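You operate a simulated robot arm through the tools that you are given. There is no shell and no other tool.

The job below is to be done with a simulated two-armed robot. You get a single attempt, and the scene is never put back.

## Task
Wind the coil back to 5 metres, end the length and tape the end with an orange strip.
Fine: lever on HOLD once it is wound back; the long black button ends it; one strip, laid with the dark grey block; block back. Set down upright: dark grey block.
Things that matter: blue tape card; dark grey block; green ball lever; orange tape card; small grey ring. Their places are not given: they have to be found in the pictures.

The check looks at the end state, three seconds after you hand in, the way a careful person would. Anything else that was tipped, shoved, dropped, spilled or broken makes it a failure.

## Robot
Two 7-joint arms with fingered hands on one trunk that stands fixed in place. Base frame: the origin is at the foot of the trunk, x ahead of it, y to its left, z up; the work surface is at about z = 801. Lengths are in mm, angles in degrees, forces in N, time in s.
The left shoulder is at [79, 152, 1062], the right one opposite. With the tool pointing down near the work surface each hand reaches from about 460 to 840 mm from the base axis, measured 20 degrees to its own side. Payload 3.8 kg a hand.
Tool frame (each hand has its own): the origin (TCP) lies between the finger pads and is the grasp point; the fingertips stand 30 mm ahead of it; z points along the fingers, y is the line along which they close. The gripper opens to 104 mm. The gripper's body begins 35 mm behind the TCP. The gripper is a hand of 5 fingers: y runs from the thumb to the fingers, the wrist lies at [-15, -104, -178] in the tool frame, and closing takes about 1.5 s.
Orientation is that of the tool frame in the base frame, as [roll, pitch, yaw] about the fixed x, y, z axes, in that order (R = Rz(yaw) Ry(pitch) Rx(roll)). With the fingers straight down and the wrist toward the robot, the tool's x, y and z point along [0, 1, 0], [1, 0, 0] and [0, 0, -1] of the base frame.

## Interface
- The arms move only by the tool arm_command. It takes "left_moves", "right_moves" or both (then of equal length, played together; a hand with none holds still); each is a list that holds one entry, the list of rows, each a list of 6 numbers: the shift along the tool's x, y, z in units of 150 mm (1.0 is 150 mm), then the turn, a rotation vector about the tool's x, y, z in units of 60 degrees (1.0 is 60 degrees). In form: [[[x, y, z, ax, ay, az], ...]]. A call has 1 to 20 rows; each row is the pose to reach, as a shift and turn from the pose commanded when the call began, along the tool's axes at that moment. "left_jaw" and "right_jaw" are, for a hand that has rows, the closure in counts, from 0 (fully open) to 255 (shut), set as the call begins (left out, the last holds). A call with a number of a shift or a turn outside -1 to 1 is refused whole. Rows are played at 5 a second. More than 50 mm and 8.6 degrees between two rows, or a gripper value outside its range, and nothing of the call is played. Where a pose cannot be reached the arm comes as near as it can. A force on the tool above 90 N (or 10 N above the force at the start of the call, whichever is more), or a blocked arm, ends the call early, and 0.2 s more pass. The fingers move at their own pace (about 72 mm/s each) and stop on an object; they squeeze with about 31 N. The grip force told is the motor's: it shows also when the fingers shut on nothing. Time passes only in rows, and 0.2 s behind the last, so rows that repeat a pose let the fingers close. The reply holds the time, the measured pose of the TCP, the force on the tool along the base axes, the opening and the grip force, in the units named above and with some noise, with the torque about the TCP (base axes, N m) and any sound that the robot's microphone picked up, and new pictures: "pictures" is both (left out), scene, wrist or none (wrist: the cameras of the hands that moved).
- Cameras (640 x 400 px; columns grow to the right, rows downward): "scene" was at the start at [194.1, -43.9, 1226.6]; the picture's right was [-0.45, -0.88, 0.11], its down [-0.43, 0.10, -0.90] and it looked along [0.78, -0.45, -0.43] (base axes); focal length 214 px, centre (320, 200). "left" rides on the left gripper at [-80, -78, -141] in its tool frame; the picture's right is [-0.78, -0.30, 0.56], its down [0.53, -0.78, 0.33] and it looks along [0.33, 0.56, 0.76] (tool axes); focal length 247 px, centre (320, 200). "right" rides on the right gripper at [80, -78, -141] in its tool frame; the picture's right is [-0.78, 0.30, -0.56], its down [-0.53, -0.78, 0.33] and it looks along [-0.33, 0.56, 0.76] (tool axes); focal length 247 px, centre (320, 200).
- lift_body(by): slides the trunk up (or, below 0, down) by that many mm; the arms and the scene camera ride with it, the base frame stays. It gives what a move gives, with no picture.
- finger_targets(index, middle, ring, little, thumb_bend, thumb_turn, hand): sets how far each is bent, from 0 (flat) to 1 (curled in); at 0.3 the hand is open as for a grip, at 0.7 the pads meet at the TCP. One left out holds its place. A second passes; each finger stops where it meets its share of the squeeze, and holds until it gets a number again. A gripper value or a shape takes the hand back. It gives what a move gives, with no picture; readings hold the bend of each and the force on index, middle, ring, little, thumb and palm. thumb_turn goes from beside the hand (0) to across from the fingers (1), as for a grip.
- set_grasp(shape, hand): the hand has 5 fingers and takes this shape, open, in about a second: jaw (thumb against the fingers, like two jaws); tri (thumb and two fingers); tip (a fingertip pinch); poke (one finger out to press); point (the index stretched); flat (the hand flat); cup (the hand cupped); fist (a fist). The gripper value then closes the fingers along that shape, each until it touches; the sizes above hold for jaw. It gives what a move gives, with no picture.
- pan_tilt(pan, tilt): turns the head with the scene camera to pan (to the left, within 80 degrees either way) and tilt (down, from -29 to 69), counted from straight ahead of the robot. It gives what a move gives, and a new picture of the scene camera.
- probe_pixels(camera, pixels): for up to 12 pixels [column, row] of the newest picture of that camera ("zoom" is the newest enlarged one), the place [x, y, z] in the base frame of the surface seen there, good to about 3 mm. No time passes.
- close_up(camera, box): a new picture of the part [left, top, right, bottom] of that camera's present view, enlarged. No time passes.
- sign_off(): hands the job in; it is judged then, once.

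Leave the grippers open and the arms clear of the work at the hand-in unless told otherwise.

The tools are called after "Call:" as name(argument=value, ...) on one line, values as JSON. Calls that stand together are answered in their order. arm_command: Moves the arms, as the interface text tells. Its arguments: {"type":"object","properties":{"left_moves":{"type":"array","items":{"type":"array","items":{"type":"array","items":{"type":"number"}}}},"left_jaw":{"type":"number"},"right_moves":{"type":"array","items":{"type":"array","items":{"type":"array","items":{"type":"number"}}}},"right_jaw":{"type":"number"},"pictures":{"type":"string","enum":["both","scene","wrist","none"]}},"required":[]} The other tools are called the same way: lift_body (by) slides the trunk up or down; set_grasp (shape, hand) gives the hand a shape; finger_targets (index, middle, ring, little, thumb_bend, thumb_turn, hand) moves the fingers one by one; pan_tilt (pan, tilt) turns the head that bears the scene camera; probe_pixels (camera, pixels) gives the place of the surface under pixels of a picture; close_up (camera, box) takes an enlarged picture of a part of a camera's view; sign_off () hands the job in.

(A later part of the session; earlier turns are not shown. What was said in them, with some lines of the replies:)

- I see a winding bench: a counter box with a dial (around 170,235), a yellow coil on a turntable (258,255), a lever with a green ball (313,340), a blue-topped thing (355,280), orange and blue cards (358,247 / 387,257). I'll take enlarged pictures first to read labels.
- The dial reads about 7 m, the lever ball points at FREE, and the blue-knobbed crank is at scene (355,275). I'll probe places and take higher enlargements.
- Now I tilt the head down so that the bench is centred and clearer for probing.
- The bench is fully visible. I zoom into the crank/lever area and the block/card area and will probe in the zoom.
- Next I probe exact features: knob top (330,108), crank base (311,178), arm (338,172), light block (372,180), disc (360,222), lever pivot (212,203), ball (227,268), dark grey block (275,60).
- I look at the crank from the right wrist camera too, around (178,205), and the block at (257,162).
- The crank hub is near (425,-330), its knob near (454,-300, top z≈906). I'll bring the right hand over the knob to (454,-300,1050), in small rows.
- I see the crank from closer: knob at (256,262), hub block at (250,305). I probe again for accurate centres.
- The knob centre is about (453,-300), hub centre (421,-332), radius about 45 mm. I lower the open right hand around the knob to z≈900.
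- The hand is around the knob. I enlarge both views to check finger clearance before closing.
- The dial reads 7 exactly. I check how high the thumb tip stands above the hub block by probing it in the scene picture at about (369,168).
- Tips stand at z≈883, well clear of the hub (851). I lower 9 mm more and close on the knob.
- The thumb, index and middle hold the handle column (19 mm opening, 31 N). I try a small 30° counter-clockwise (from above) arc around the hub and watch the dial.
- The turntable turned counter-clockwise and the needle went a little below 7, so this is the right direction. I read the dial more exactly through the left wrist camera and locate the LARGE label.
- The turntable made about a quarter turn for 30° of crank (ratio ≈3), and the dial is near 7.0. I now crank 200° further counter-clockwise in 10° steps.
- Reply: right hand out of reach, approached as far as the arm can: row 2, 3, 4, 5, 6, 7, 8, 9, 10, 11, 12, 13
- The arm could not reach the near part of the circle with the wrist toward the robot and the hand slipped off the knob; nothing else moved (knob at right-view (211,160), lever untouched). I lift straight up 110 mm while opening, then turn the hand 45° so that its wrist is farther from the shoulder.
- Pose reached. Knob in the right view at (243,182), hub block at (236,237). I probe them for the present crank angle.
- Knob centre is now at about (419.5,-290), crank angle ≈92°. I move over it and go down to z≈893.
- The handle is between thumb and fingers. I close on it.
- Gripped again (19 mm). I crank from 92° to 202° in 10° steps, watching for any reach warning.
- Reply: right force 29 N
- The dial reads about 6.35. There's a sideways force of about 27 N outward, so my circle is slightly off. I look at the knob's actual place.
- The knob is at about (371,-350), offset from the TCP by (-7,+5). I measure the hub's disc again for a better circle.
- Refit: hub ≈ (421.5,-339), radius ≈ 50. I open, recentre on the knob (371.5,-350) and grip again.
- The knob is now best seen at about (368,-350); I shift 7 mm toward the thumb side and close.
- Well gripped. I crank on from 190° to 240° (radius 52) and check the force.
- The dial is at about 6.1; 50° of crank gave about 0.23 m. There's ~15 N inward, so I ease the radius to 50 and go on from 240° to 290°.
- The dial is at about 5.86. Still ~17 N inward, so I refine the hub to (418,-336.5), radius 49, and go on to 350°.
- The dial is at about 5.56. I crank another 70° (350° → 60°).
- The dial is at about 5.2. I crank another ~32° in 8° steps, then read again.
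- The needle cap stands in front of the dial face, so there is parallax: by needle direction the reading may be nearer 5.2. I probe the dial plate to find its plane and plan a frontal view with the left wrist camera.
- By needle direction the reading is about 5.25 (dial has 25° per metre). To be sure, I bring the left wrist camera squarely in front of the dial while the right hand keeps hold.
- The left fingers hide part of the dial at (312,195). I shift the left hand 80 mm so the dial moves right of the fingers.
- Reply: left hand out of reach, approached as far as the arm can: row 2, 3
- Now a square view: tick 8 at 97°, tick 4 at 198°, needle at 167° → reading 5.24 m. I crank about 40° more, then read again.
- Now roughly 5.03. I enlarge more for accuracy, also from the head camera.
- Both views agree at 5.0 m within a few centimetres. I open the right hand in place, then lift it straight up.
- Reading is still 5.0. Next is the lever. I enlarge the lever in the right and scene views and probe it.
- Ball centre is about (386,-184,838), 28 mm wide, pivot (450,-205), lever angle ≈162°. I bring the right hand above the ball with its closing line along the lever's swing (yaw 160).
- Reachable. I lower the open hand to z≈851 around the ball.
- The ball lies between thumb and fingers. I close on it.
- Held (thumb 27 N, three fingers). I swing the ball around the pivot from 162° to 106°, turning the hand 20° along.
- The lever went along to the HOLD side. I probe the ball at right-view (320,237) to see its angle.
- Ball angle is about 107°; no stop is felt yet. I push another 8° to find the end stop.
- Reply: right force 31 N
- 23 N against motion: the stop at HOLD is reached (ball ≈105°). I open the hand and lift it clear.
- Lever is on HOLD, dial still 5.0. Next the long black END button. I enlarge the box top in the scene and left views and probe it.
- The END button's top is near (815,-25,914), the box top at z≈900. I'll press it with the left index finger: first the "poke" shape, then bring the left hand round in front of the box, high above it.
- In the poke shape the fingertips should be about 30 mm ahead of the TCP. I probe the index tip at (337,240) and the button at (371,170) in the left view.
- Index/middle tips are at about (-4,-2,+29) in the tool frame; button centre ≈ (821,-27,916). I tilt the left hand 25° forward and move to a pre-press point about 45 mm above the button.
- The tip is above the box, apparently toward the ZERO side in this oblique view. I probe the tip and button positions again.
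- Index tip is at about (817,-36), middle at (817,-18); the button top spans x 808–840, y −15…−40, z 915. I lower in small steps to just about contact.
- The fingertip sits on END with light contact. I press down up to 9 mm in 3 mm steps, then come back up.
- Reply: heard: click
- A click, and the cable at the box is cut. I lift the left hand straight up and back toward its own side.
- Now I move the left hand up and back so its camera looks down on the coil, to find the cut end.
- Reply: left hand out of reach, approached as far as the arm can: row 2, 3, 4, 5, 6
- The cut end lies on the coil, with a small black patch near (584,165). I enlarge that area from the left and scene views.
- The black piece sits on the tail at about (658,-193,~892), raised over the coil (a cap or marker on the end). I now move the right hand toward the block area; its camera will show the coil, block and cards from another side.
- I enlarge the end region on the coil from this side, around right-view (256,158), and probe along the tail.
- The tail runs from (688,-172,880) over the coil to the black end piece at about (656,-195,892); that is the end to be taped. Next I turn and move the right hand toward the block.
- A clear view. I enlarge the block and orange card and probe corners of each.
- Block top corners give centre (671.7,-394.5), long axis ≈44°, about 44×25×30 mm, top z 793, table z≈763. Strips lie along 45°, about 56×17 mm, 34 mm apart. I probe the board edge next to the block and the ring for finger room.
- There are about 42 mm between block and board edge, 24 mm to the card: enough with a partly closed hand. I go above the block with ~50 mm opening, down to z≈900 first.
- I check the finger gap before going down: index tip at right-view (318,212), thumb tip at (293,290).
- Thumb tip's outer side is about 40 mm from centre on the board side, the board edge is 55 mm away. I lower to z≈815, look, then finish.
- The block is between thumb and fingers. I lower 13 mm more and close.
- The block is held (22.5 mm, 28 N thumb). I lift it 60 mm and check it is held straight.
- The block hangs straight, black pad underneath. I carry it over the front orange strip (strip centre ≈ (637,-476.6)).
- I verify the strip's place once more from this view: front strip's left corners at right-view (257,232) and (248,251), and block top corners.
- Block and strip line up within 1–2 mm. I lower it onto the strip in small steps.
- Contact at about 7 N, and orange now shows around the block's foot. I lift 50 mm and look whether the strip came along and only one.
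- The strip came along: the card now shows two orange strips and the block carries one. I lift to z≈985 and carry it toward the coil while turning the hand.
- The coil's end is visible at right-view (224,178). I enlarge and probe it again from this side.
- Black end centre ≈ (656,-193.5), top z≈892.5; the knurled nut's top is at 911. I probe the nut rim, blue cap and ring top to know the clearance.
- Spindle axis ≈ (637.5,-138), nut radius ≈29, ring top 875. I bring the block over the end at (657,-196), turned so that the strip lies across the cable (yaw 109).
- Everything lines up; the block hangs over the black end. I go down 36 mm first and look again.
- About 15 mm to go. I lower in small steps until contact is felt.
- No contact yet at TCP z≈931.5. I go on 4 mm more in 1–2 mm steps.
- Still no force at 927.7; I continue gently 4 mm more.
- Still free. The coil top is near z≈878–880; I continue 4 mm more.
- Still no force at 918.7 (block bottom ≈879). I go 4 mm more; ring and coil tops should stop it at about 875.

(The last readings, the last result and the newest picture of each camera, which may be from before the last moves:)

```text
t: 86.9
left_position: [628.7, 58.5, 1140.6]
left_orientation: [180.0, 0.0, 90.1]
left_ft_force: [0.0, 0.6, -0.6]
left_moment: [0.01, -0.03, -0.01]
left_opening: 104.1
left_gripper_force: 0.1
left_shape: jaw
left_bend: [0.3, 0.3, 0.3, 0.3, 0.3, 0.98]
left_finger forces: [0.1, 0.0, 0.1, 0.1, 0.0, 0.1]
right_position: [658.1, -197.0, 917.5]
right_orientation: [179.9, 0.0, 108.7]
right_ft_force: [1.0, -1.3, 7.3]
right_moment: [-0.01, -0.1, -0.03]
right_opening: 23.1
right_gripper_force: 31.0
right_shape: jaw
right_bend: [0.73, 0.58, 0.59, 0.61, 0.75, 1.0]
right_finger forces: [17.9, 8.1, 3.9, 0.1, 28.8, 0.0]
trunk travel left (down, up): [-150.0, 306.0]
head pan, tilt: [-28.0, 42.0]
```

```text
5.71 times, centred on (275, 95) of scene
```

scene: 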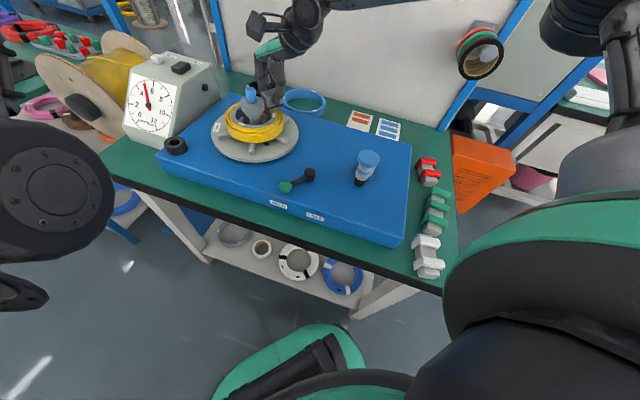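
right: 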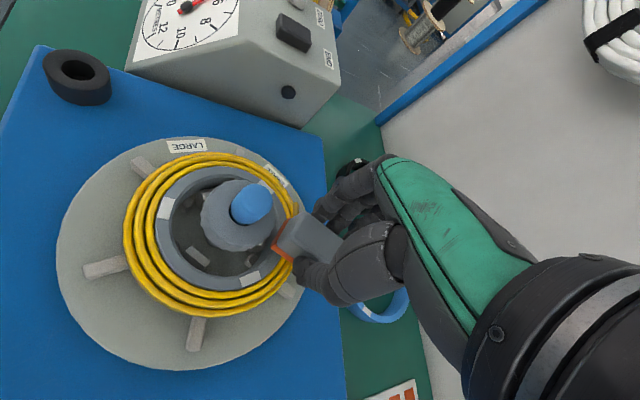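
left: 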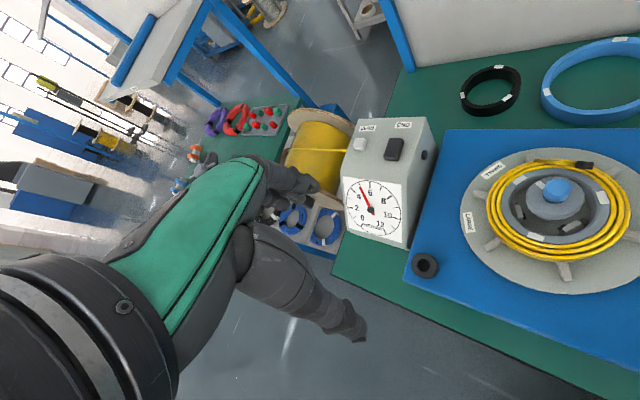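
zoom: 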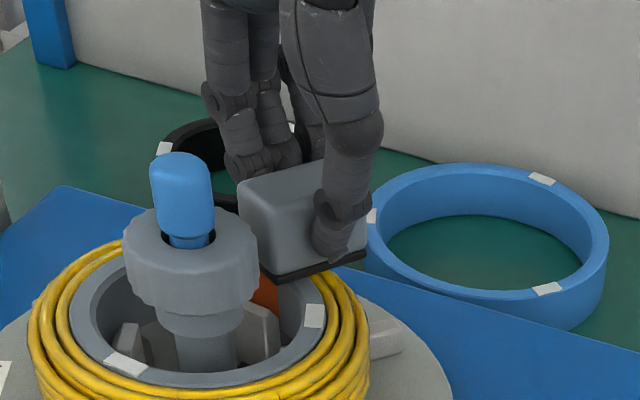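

Contact (7 N) and the strip left the block: an orange band now shows on the coil. I lift straight up and look.

Call:
arm_command(right_moves=[[[0, 0, -0.05, 0, 0, 0], [0, 0, -0.15, 0, 0, 0], [0, 0, -0.3, 0, 0, 0], [0, 0, -0.45, 0, 0, 0], [0, 0, -0.45, 0, 0, 0]]], pictures="both")

Call:
close_up(camera="left", box=[480, 100, 640, 220])

Call:
close_up(camera="scene", box=[205, 40, 325, 140])

Call:
close_up(camera="right", box=[180, 120, 400, 340])

```text
t: 88.1
left_position: [630.5, 58.9, 1139.2]
left_orientation: [180.0, 0.0, 89.9]
left_ft_force: [-0.5, 0.3, 0.0]
left_moment: [0.01, 0.04, 0.0]
left_opening: 104.1
left_gripper_force: 0.0
left_shape: jaw
left_bend: [0.3, 0.3, 0.3, 0.3, 0.3, 0.98]
left_finger forces: [0.0, 0.0, 0.0, 0.0, 0.1, 0.0]
right_position: [658.6, -195.5, 982.8]
right_orientation: [-179.9, -0.1, 108.7]
right_ft_force: [-0.7, -0.5, -0.2]
right_moment: [-0.02, -0.02, 0.0]
right_opening: 22.8
right_gripper_force: 31.2
right_shape: jaw
right_bend: [0.73, 0.58, 0.6, 0.61, 0.75, 1.0]
right_finger forces: [17.2, 7.5, 3.6, 0.1, 28.2, 0.0]
trunk travel left (down, up): [-150.0, 306.0]
head pan, tilt: [-28.0, 42.0]
```

scene: 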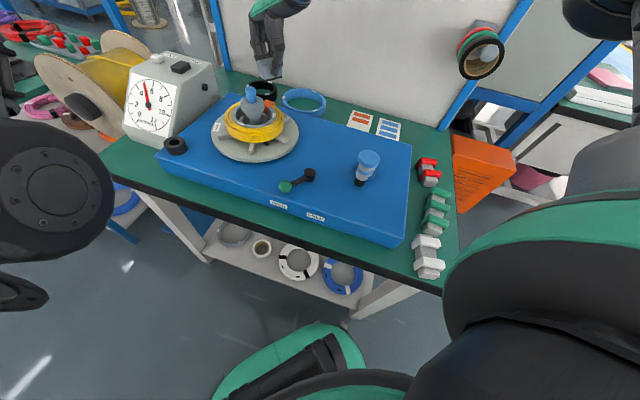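
right: 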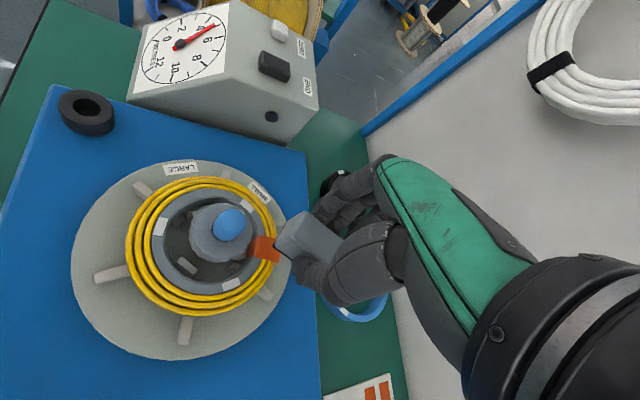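

```text
3.33 times, centred on (560, 160) of left
```

zoom: 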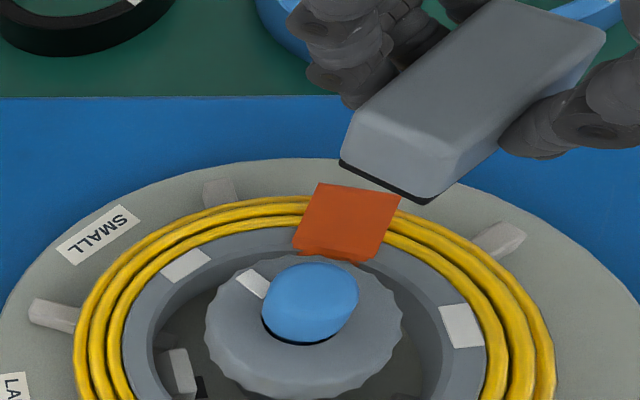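

```text
4.00 times, centred on (265, 90) of scene
```

zoom: 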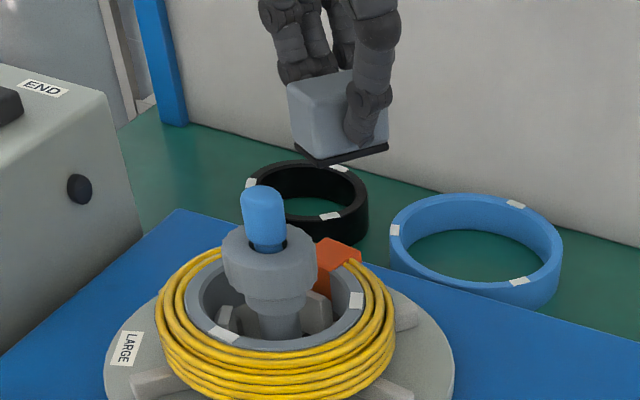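

```text
1.82 times, centred on (290, 230) of right
```

zoom: 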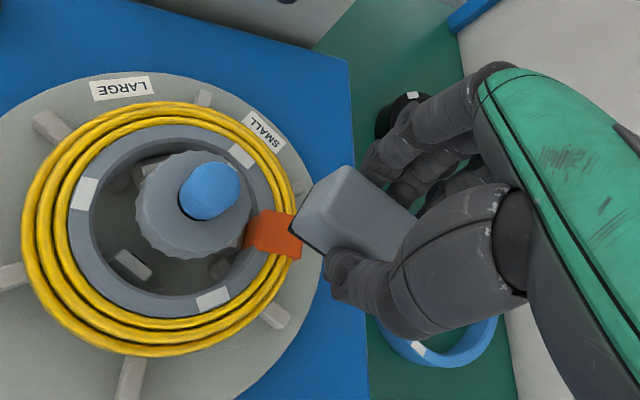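

The orange strip now lies across the coil over the end; the black pad of the block is free again. I carry the block back toward its place (671,-394.6), turning the hand back to yaw 43.9.

Call:
arm_command(right_moves=[[[-0.126, -0.043, 0, 0, 0, 0.096], [-0.252, -0.086, 0, 0, 0, 0.191], [-0.379, -0.128, 0, 0, 0, 0.287], [-0.505, -0.171, 0, 0, 0, 0.382], [-0.631, -0.214, 0, 0, 0, 0.478]]], pictures="none")

Call:
arm_command(right_moves=[[[-0.126, 0.04, 0, 0, 0, 0.12], [-0.252, 0.081, 0, 0, 0, 0.241], [-0.377, 0.121, 0, 0, 0, 0.361], [-0.503, 0.162, 0, 0, 0, 0.482], [-0.629, 0.202, 0, 0, 0, 0.602], [-0.629, 0.202, 0, 0, 0, 0.602]]], pictures="both")

```text
t: 89.3
left_position: [629.9, 57.2, 1140.0]
left_orientation: [180.0, 0.1, 90.0]
left_ft_force: [0.3, -0.8, -0.1]
left_moment: [0.01, -0.01, 0.0]
left_opening: 103.8
left_gripper_force: 0.0
left_shape: jaw
left_bend: [0.3, 0.3, 0.3, 0.3, 0.3, 0.98]
left_finger forces: [0.0, 0.0, 0.1, 0.1, 0.1, 0.0]
right_position: [658.9, -296.5, 981.9]
right_orientation: [-180.0, 0.0, 79.9]
right_ft_force: [-0.1, -0.5, -1.7]
right_moment: [0.01, 0.02, -0.02]
right_opening: 23.0
right_gripper_force: 31.0
right_shape: jaw
right_bend: [0.73, 0.58, 0.6, 0.61, 0.75, 1.0]
right_finger forces: [17.1, 7.5, 3.6, 0.0, 28.1, 0.0]
trunk travel left (down, up): [-150.0, 306.0]
head pan, tilt: [-28.0, 42.0]
```

```text
t: 90.7
left_position: [628.9, 56.9, 1139.6]
left_orientation: [-180.0, 0.0, 90.0]
left_ft_force: [0.4, -0.7, -0.4]
left_moment: [0.0, -0.01, 0.02]
left_opening: 104.0
left_gripper_force: 0.0
left_shape: jaw
left_bend: [0.3, 0.3, 0.3, 0.3, 0.3, 0.98]
left_finger forces: [0.1, 0.0, 0.1, 0.0, 0.1, 0.0]
right_position: [673.2, -394.9, 979.9]
right_orientation: [180.0, 0.0, 43.8]
right_ft_force: [-0.2, 0.2, -0.8]
right_moment: [0.03, -0.04, -0.02]
right_opening: 23.0
right_gripper_force: 31.2
right_shape: jaw
right_bend: [0.73, 0.58, 0.6, 0.61, 0.75, 1.0]
right_finger forces: [17.2, 7.4, 3.7, 0.0, 28.2, 0.0]
trunk travel left (down, up): [-150.0, 306.0]
head pan, tilt: [-28.0, 42.0]
```

scene: 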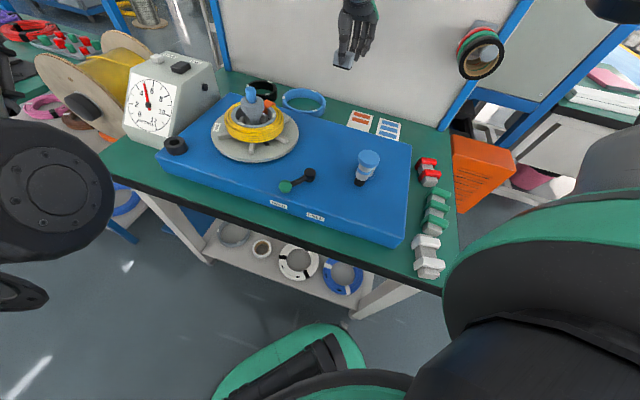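
right: 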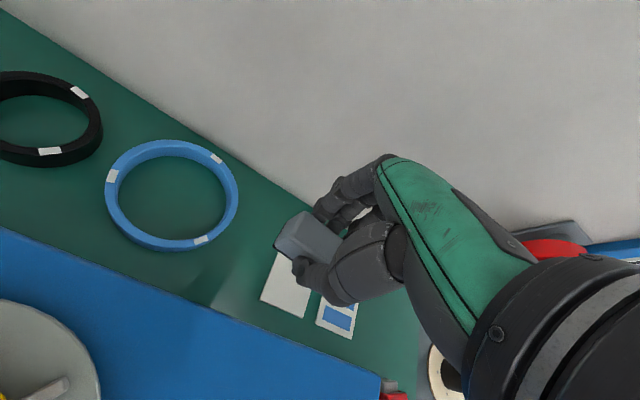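

Back above its place. I lower to z≈862 first.

Call:
arm_command(right_moves=[[[-0.006, -0.008, 0.2, 0, 0, 0], [-0.006, -0.008, 0.4, 0, 0, 0], [-0.006, -0.008, 0.6, 0, 0, 0], [-0.006, -0.008, 0.79, 0, 0, 0], [-0.006, -0.008, 0.79, 0, 0, 0]]], pictures="both")

Call:
close_up(camera="right", box=[220, 150, 400, 330])

Call:
close_up(camera="scene", box=[290, 60, 410, 150])

```text
t: 91.9
left_position: [630.8, 58.9, 1140.5]
left_orientation: [180.0, 0.0, 90.0]
left_ft_force: [-1.1, 0.6, 0.6]
left_moment: [0.01, 0.02, 0.02]
left_opening: 104.1
left_gripper_force: 0.1
left_shape: jaw
left_bend: [0.3, 0.3, 0.3, 0.3, 0.3, 0.98]
left_finger forces: [0.1, 0.0, 0.0, 0.0, 0.0, 0.0]
right_position: [669.4, -393.7, 862.2]
right_orientation: [179.9, 0.0, 44.0]
right_ft_force: [0.4, 0.9, -1.1]
right_moment: [0.01, -0.03, 0.01]
right_opening: 22.7
right_gripper_force: 30.7
right_shape: jaw
right_bend: [0.73, 0.58, 0.6, 0.61, 0.75, 1.0]
right_finger forces: [17.2, 7.3, 3.7, 0.0, 27.9, 0.0]
trunk travel left (down, up): [-150.0, 306.0]
head pan, tilt: [-28.0, 42.0]
```

scene: 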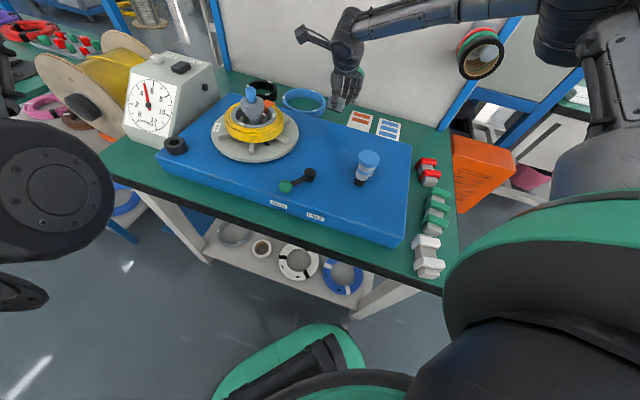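
right: 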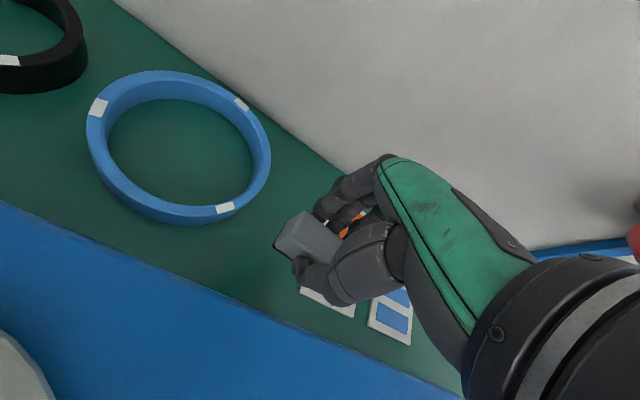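

```text
2.22 times, centred on (310, 240) of right
```

zoom: 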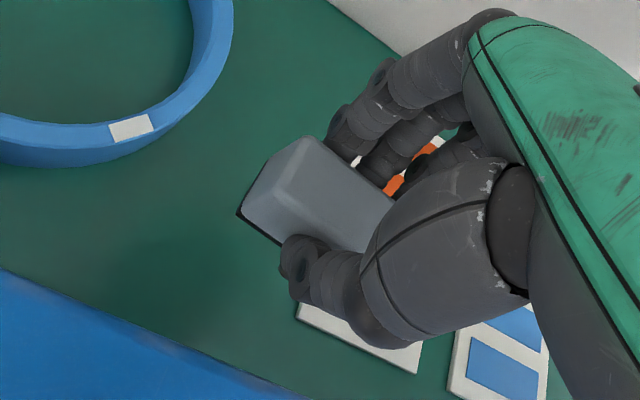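

```text
4.44 times, centred on (350, 105) of scene
```

zoom: 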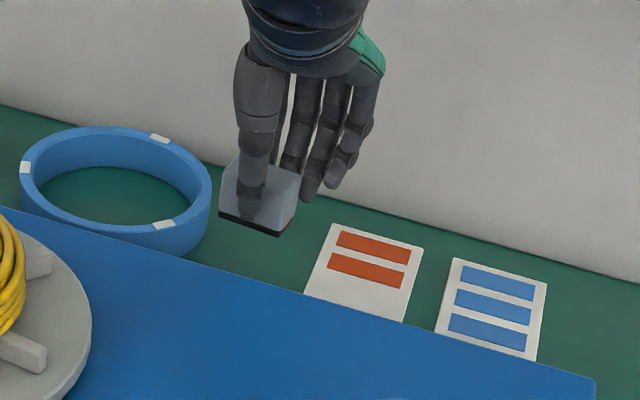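

Compared with the lift picture I'm ~2–3 mm short in x; I correct by (+2.3,-0.8) mm and lower to the table.

Call:
arm_command(right_moves=[[[0.0074, 0.0144, 0.1, 0, 0, 0], [0.0074, 0.0144, 0.22, 0, 0, 0], [0.0074, 0.0144, 0.33, 0, 0, 0], [0.0074, 0.0144, 0.375, 0, 0, 0], [0.0074, 0.0144, 0.39, 0, 0, 0], [0.0074, 0.0144, 0.398, 0, 0, 0], [0.0074, 0.0144, 0.398, 0, 0, 0]]], pictures="both")

Call:
close_up(camera="right", box=[220, 150, 400, 330])

Call:
close_up(camera="scene", box=[290, 70, 410, 160])

```text
t: 93.5
left_position: [629.9, 58.6, 1140.1]
left_orientation: [180.0, 0.1, 90.0]
left_ft_force: [-0.5, -0.8, 0.6]
left_moment: [0.0, 0.02, 0.03]
left_opening: 103.9
left_gripper_force: 0.1
left_shape: jaw
left_bend: [0.3, 0.3, 0.3, 0.3, 0.3, 0.98]
left_finger forces: [0.0, 0.0, 0.0, 0.0, 0.0, 0.0]
right_position: [672.2, -395.0, 804.2]
right_orientation: [180.0, -0.1, 44.0]
right_ft_force: [-0.2, 1.1, -0.3]
right_moment: [-0.01, -0.02, 0.0]
right_opening: 23.1
right_gripper_force: 31.2
right_shape: jaw
right_bend: [0.73, 0.58, 0.6, 0.61, 0.75, 1.0]
right_finger forces: [17.0, 7.4, 3.7, 0.0, 28.0, 0.0]
trunk travel left (down, up): [-150.0, 306.0]
head pan, tilt: [-28.0, 42.0]
```

scene: 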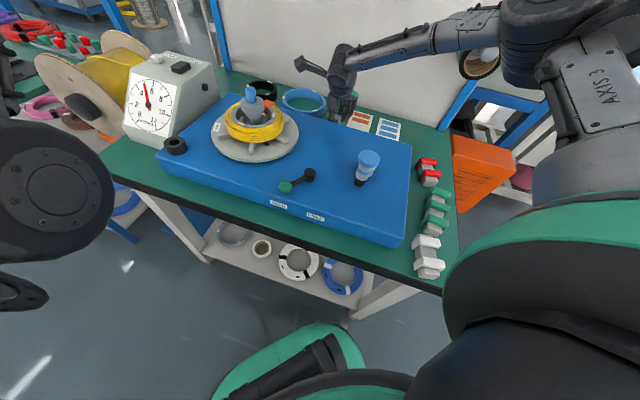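
right: 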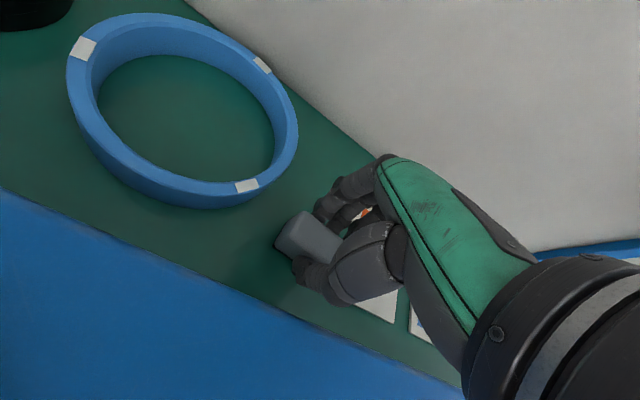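

```text
2.22 times, centred on (310, 240) of right
```

zoom: 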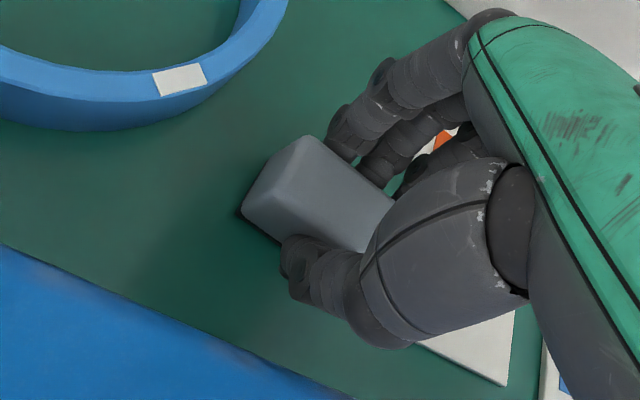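

```text
4.44 times, centred on (350, 115) of scene
```

zoom: 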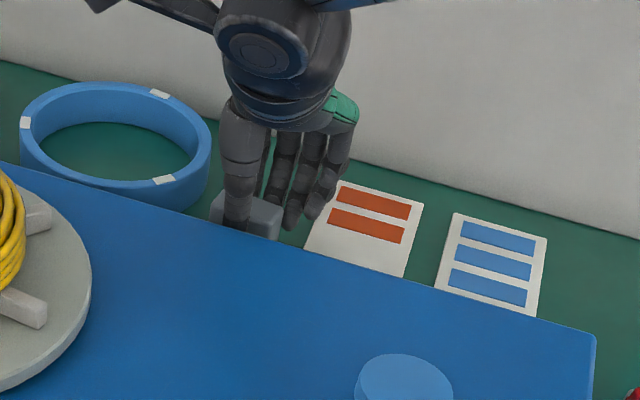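

No contact yet at 804.2. I lower 1 mm at a time until the table is felt.

Call:
arm_command(right_moves=[[[0, 0, 0.007, 0, 0, 0], [0, 0, 0.013, 0, 0, 0], [0, 0, 0.017, 0, 0, 0], [0, 0, 0.017, 0, 0, 0]]], pictures="none")

```text
t: 94.5
left_position: [629.8, 58.6, 1139.8]
left_orientation: [-180.0, 0.0, 90.1]
left_ft_force: [-0.4, 0.6, 0.3]
left_moment: [0.01, -0.01, 0.04]
left_opening: 103.9
left_gripper_force: 0.1
left_shape: jaw
left_bend: [0.3, 0.3, 0.3, 0.3, 0.3, 0.98]
left_finger forces: [0.0, 0.0, 0.1, 0.0, 0.1, 0.1]
right_position: [673.1, -395.7, 802.3]
right_orientation: [-180.0, 0.0, 43.8]
right_ft_force: [-3.5, -0.2, 4.4]
right_moment: [-0.18, 0.06, -0.04]
right_opening: 22.9
right_gripper_force: 30.9
right_shape: jaw
right_bend: [0.73, 0.58, 0.6, 0.61, 0.75, 1.0]
right_finger forces: [17.0, 7.4, 3.7, 0.0, 28.1, 0.1]
trunk travel left (down, up): [-150.0, 306.0]
head pan, tilt: [-28.0, 42.0]
```

The table is felt (4 N). I open to the same 50 mm as before and then rise straight up.

Call:
arm_command(right_moves=[[[0, 0, 0, 0, 0, 0], [0, 0, 0, 0, 0, 0], [0, 0, 0, 0, 0, 0], [0, 0, 0, 0, 0, 0], [0, 0, 0, 0, 0, 0], [0, 0, 0, 0, 0, 0]]], right_jaw=132, pictures="wrist")

Call:
close_up(camera="right", box=[220, 150, 400, 330])

```text
t: 95.9
left_position: [629.8, 57.8, 1140.8]
left_orientation: [-180.0, 0.0, 89.9]
left_ft_force: [-0.3, 0.8, 0.3]
left_moment: [-0.01, 0.0, 0.02]
left_opening: 103.9
left_gripper_force: 0.0
left_shape: jaw
left_bend: [0.3, 0.3, 0.3, 0.3, 0.3, 0.98]
left_finger forces: [0.1, 0.1, 0.0, 0.0, 0.1, 0.0]
right_position: [672.3, -395.7, 801.3]
right_orientation: [180.0, 0.0, 43.9]
right_ft_force: [0.2, 0.7, -0.2]
right_moment: [0.02, 0.01, 0.01]
right_opening: 49.7
right_gripper_force: 0.1
right_shape: jaw
right_bend: [0.74, 0.45, 0.42, 0.41, 0.71, 1.0]
right_finger forces: [0.0, 0.1, 0.0, 0.0, 0.0, 0.0]
trunk travel left (down, up): [-150.0, 306.0]
head pan, tilt: [-28.0, 42.0]
```

right: 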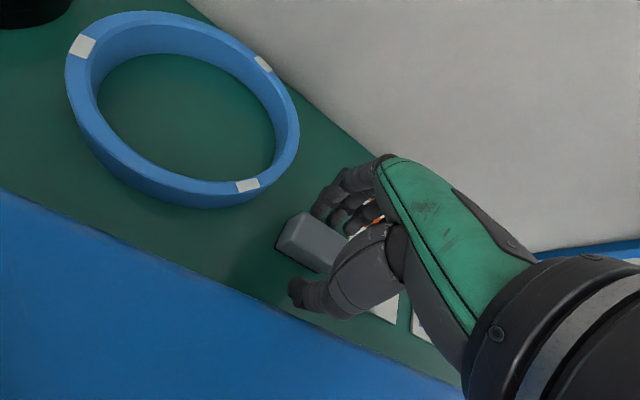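

```text
2.22 times, centred on (310, 240) of right
```

zoom: 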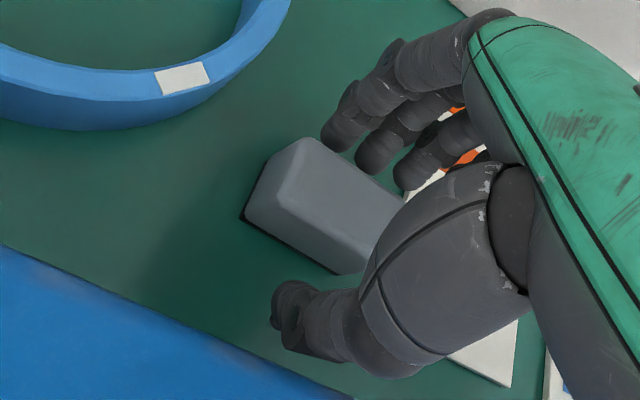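

Released, no finger contact. I rise straight up 100 mm.

Call:
arm_command(right_moves=[[[0, 0, -0.05, 0, 0, 0], [0, 0, -0.13, 0, 0, 0], [0, 0, -0.26, 0, 0, 0], [0, 0, -0.45, 0, 0, 0], [0, 0, -0.67, 0, 0, 0], [0, 0, -0.9, 0, 0, 0]]], pictures="both")

Call:
close_up(camera="scene", box=[290, 80, 410, 170])

Call:
close_up(camera="right", box=[200, 185, 310, 305])

```text
t: 97.3
left_position: [628.9, 59.5, 1139.0]
left_orientation: [-180.0, 0.0, 90.1]
left_ft_force: [0.5, 0.4, 0.6]
left_moment: [0.04, -0.01, 0.02]
left_opening: 104.0
left_gripper_force: 0.0
left_shape: jaw
left_bend: [0.3, 0.3, 0.3, 0.3, 0.3, 0.98]
left_finger forces: [0.0, 0.0, 0.0, 0.0, 0.1, 0.0]
right_position: [671.6, -394.5, 939.2]
right_orientation: [-180.0, 0.0, 43.9]
right_ft_force: [0.2, 0.5, 0.3]
right_moment: [-0.04, 0.01, -0.02]
right_opening: 49.7
right_gripper_force: 0.0
right_shape: jaw
right_bend: [0.74, 0.45, 0.42, 0.41, 0.71, 1.0]
right_finger forces: [0.0, 0.1, 0.1, 0.1, 0.0, 0.0]
trunk travel left (down, up): [-150.0, 306.0]
head pan, tilt: [-28.0, 42.0]
```

scene: 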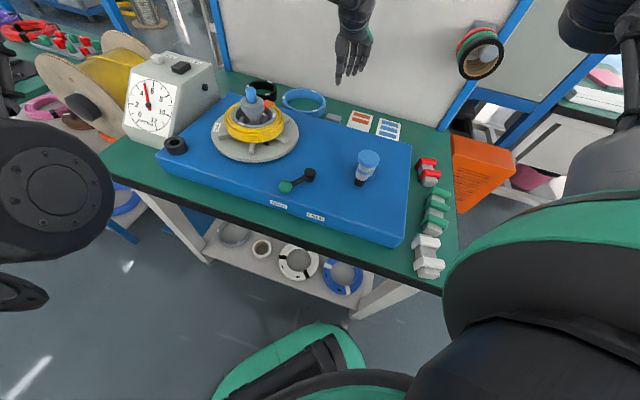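
right: 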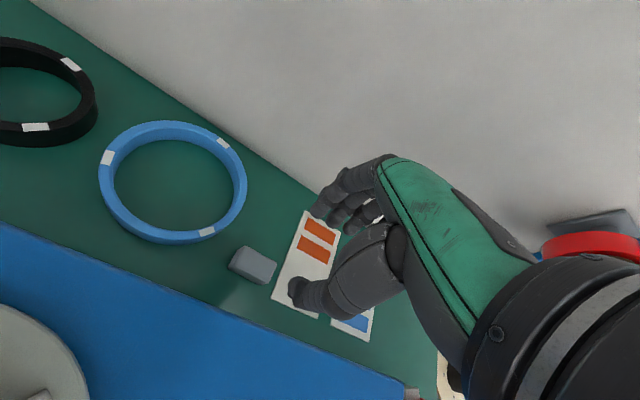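

```text
4.44 times, centred on (350, 125) of scene
```

zoom: 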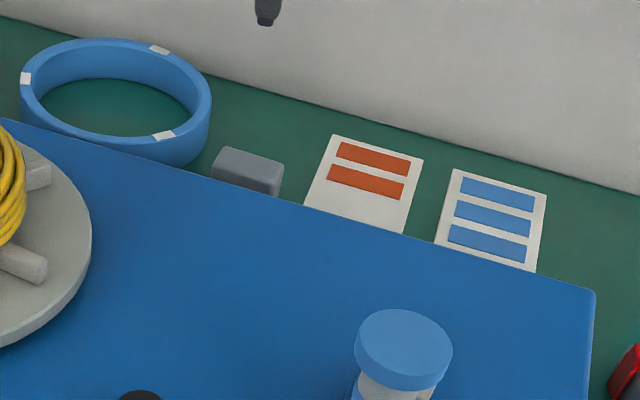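

```text
3.33 times, centred on (255, 245) of right
```

zoom: 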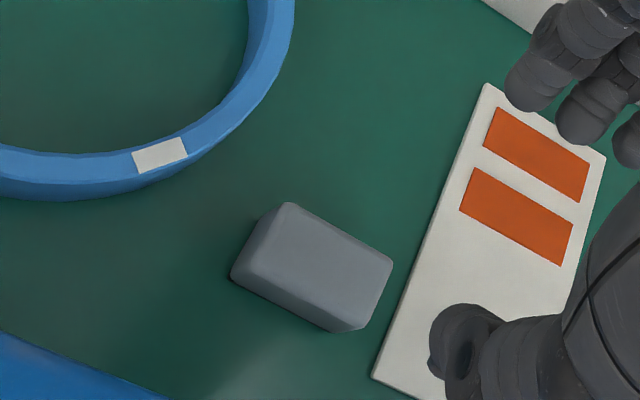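

The block stands upright in its old place. I raise the right hand, open it fully, and draw it back clear of the bench.

Call:
arm_command(right_moves=[[[-0.02, -0.01, -0.25, 0, 0, 0], [-0.1, -0.05, -0.5, 0, 0, 0], [-0.27, -0.12, -0.7, 0, 0, 0], [-0.45, -0.2, -0.85, 0, 0, 0], [-0.62, -0.28, -0.94, 0, 0, 0], [-0.76, -0.36, -0.94, 0, 0, 0]]], right_jaw=0, pictures="both")

Call:
close_up(camera="left", box=[330, 100, 640, 300])

Call:
close_up(camera="scene", box=[120, 60, 300, 170])

Call:
close_up(camera="scene", box=[250, 90, 430, 240])

```text
t: 98.7
left_position: [628.9, 58.0, 1140.3]
left_orientation: [-180.0, 0.0, 90.1]
left_ft_force: [-0.1, -0.5, 0.5]
left_moment: [-0.02, -0.02, 0.05]
left_opening: 104.0
left_gripper_force: 0.0
left_shape: jaw
left_bend: [0.3, 0.3, 0.3, 0.3, 0.3, 0.98]
left_finger forces: [0.0, 0.0, 0.1, 0.1, 0.0, 0.0]
right_position: [552.9, -436.2, 1079.4]
right_orientation: [180.0, 0.0, 44.0]
right_ft_force: [0.5, -0.2, 0.3]
right_moment: [0.03, 0.01, 0.0]
right_opening: 103.6
right_gripper_force: 0.0
right_shape: jaw
right_bend: [0.3, 0.3, 0.3, 0.3, 0.3, 0.98]
right_finger forces: [0.1, 0.0, 0.0, 0.1, 0.0, 0.0]
trunk travel left (down, up): [-150.0, 306.0]
head pan, tilt: [-28.0, 42.0]
```

scene: 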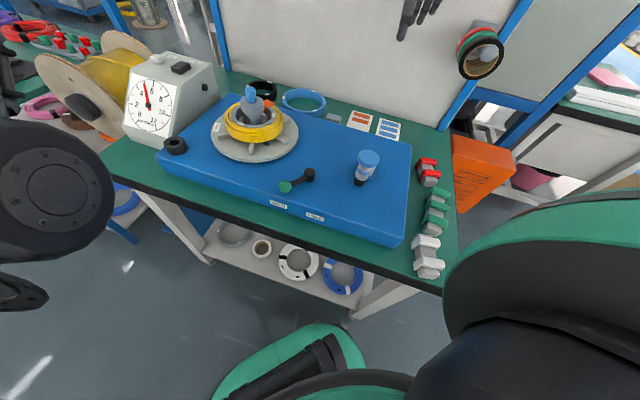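
right: 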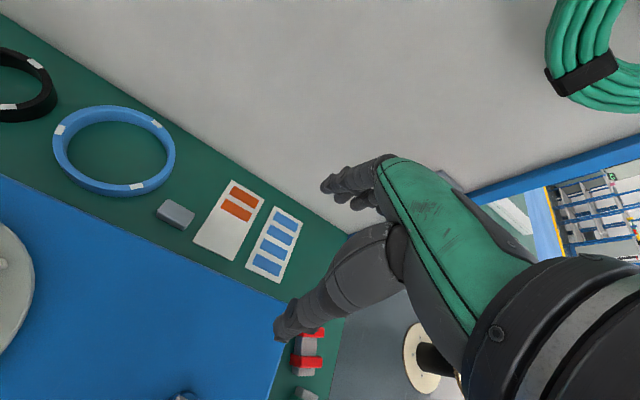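

```text
2.00 times, centred on (485, 200) of left
```

zoom: 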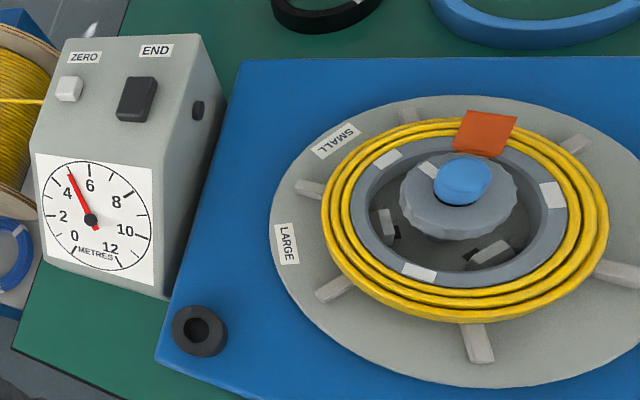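

```text
3.56 times, centred on (210, 115) of scene
```

zoom: 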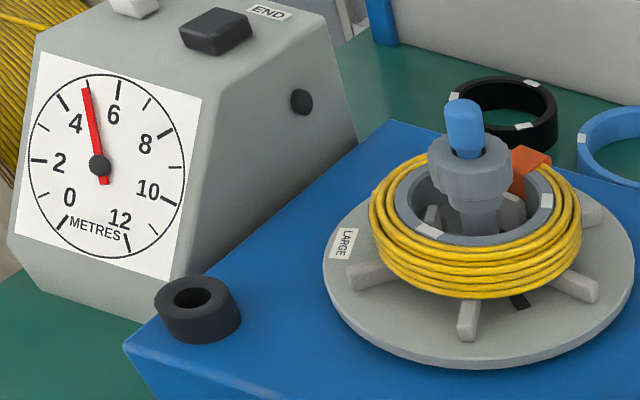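

```text
2.67 times, centred on (340, 165) of scene
```

zoom: 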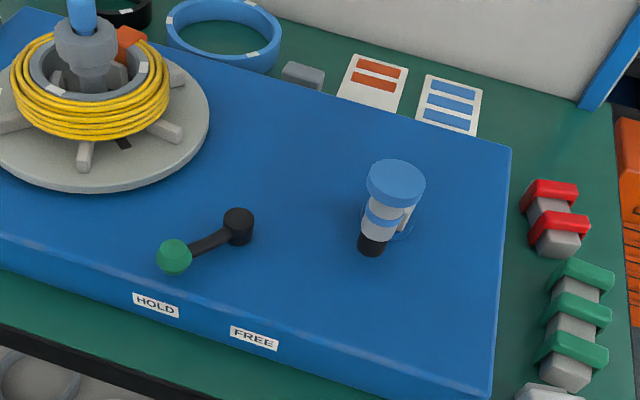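

All looks right: dial 5, lever HOLD, strip on the end, block back. I verify the block's place with probes and move the left arm aside.

Call:
close_up(camera="right", box=[140, 180, 220, 240])

Call:
arm_command(left_moves=[[[0.166, -0.033, 0, 0, 0, 0.125], [0.333, -0.066, 0, 0, 0, 0.25], [0.5, -0.1, 0, 0, 0, 0.375], [0.666, -0.133, 0, 0, 0, 0.5], [0.833, -0.166, 0, 0, 0, 0.625], [1.0, -0.2, 0, 0, 0, 0.75]]], left_jaw=0, pictures="both")

```text
6.67 times, centred on (180, 210) of right
```

zoom: 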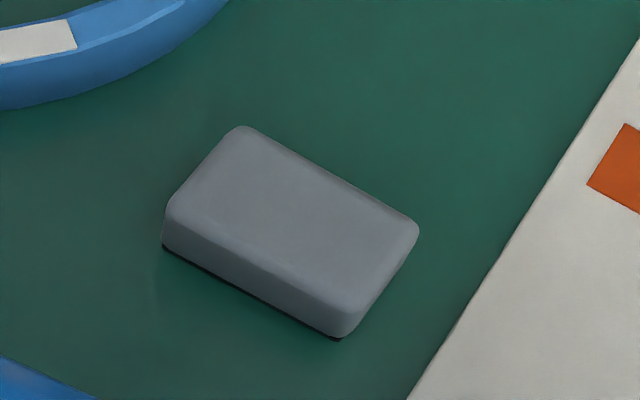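

```text
t: 100.1
left_position: [623.9, 222.9, 1150.8]
left_orientation: [179.9, 0.1, 44.8]
left_ft_force: [-0.1, 0.1, -0.8]
left_moment: [-0.03, 0.0, -0.01]
left_opening: 103.9
left_gripper_force: 0.1
left_shape: jaw
left_bend: [0.3, 0.3, 0.3, 0.3, 0.3, 0.98]
left_finger forces: [0.0, 0.1, 0.0, 0.0, 0.0, 0.0]
left hand out of reach, approached as far as the arm can: row 1, 2, 3, 4, 5, 6
right_position: [552.4, -434.7, 1079.8]
right_orientation: [-180.0, 0.0, 43.9]
right_ft_force: [-0.8, 0.2, 0.3]
right_moment: [-0.01, -0.02, -0.03]
right_opening: 103.6
right_gripper_force: 0.0
right_shape: jaw
right_bend: [0.3, 0.3, 0.3, 0.3, 0.3, 0.98]
right_finger forces: [0.1, 0.0, 0.1, 0.0, 0.0, 0.1]
trunk travel left (down, up): [-150.0, 306.0]
head pan, tilt: [-28.0, 42.0]
```

scene: 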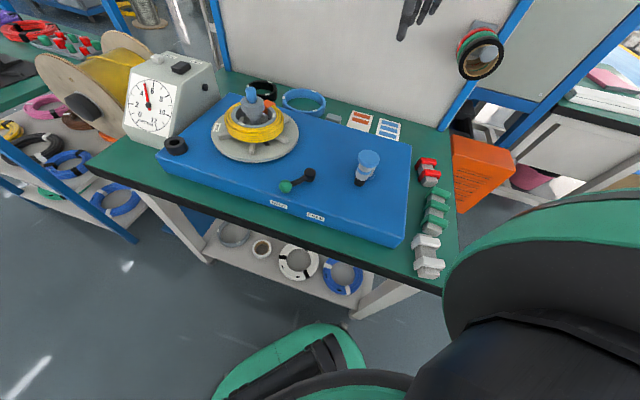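
left: 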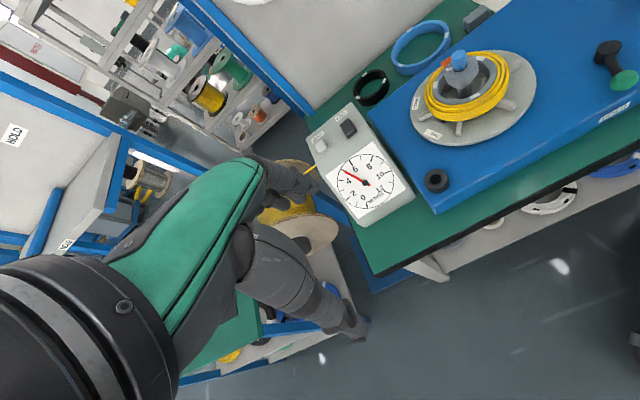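

I probe the block's top corners in the enlarged right view and take a last look at the dial from the left camera.

Call:
probe_pixels(camera="zoom", pixels=[[242, 135], [408, 228], [348, 300], [180, 200], [295, 215]])

Call:
close_up(camera="left", box=[320, 135, 420, 225])

```text
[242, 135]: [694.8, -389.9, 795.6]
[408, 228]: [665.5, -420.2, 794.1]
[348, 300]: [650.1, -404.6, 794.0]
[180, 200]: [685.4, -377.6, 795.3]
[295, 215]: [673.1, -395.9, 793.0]
```

```text
4.44 times, centred on (370, 180) of left
```

zoom: 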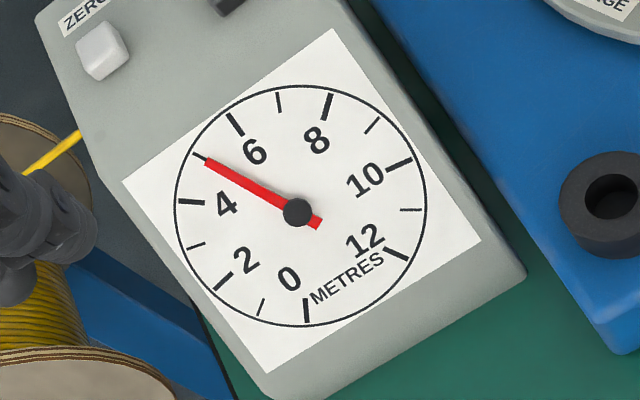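

The needle points at 5, the block is within about 2 mm of its old spot and upright, both hands are open and clear. I hand the job in.

Call:
sign_off()

```text
The job is handed in.
```

I wound the coil back to 5 metres, ended the length, taped the end with one orange strip and handed the job in.

- **Length:** the dial showed about 7.2 m at the start. In the last picture the needle sits on the 5 mark.
- **Lever:** I moved it from FREE to the stop at HOLD after winding back, and it stayed there.
- **End button:** I pressed the long black button once and heard a click. The cable was cut at the box.
- **Tape:** I picked up one orange strip with the dark grey block and laid it across the coil over the cut end. Two orange strips remain on the card, and I did not touch the blue card.
- **Block:** it is back upright, about 2 mm from where it stood by my measurements.

While I was cranking, the right hand slipped off the knob once because it could not reach the near side of the circle. Nothing was knocked. I gripped the knob again from another angle and finished the winding.

Both hands are open and above the bench, clear of the work.
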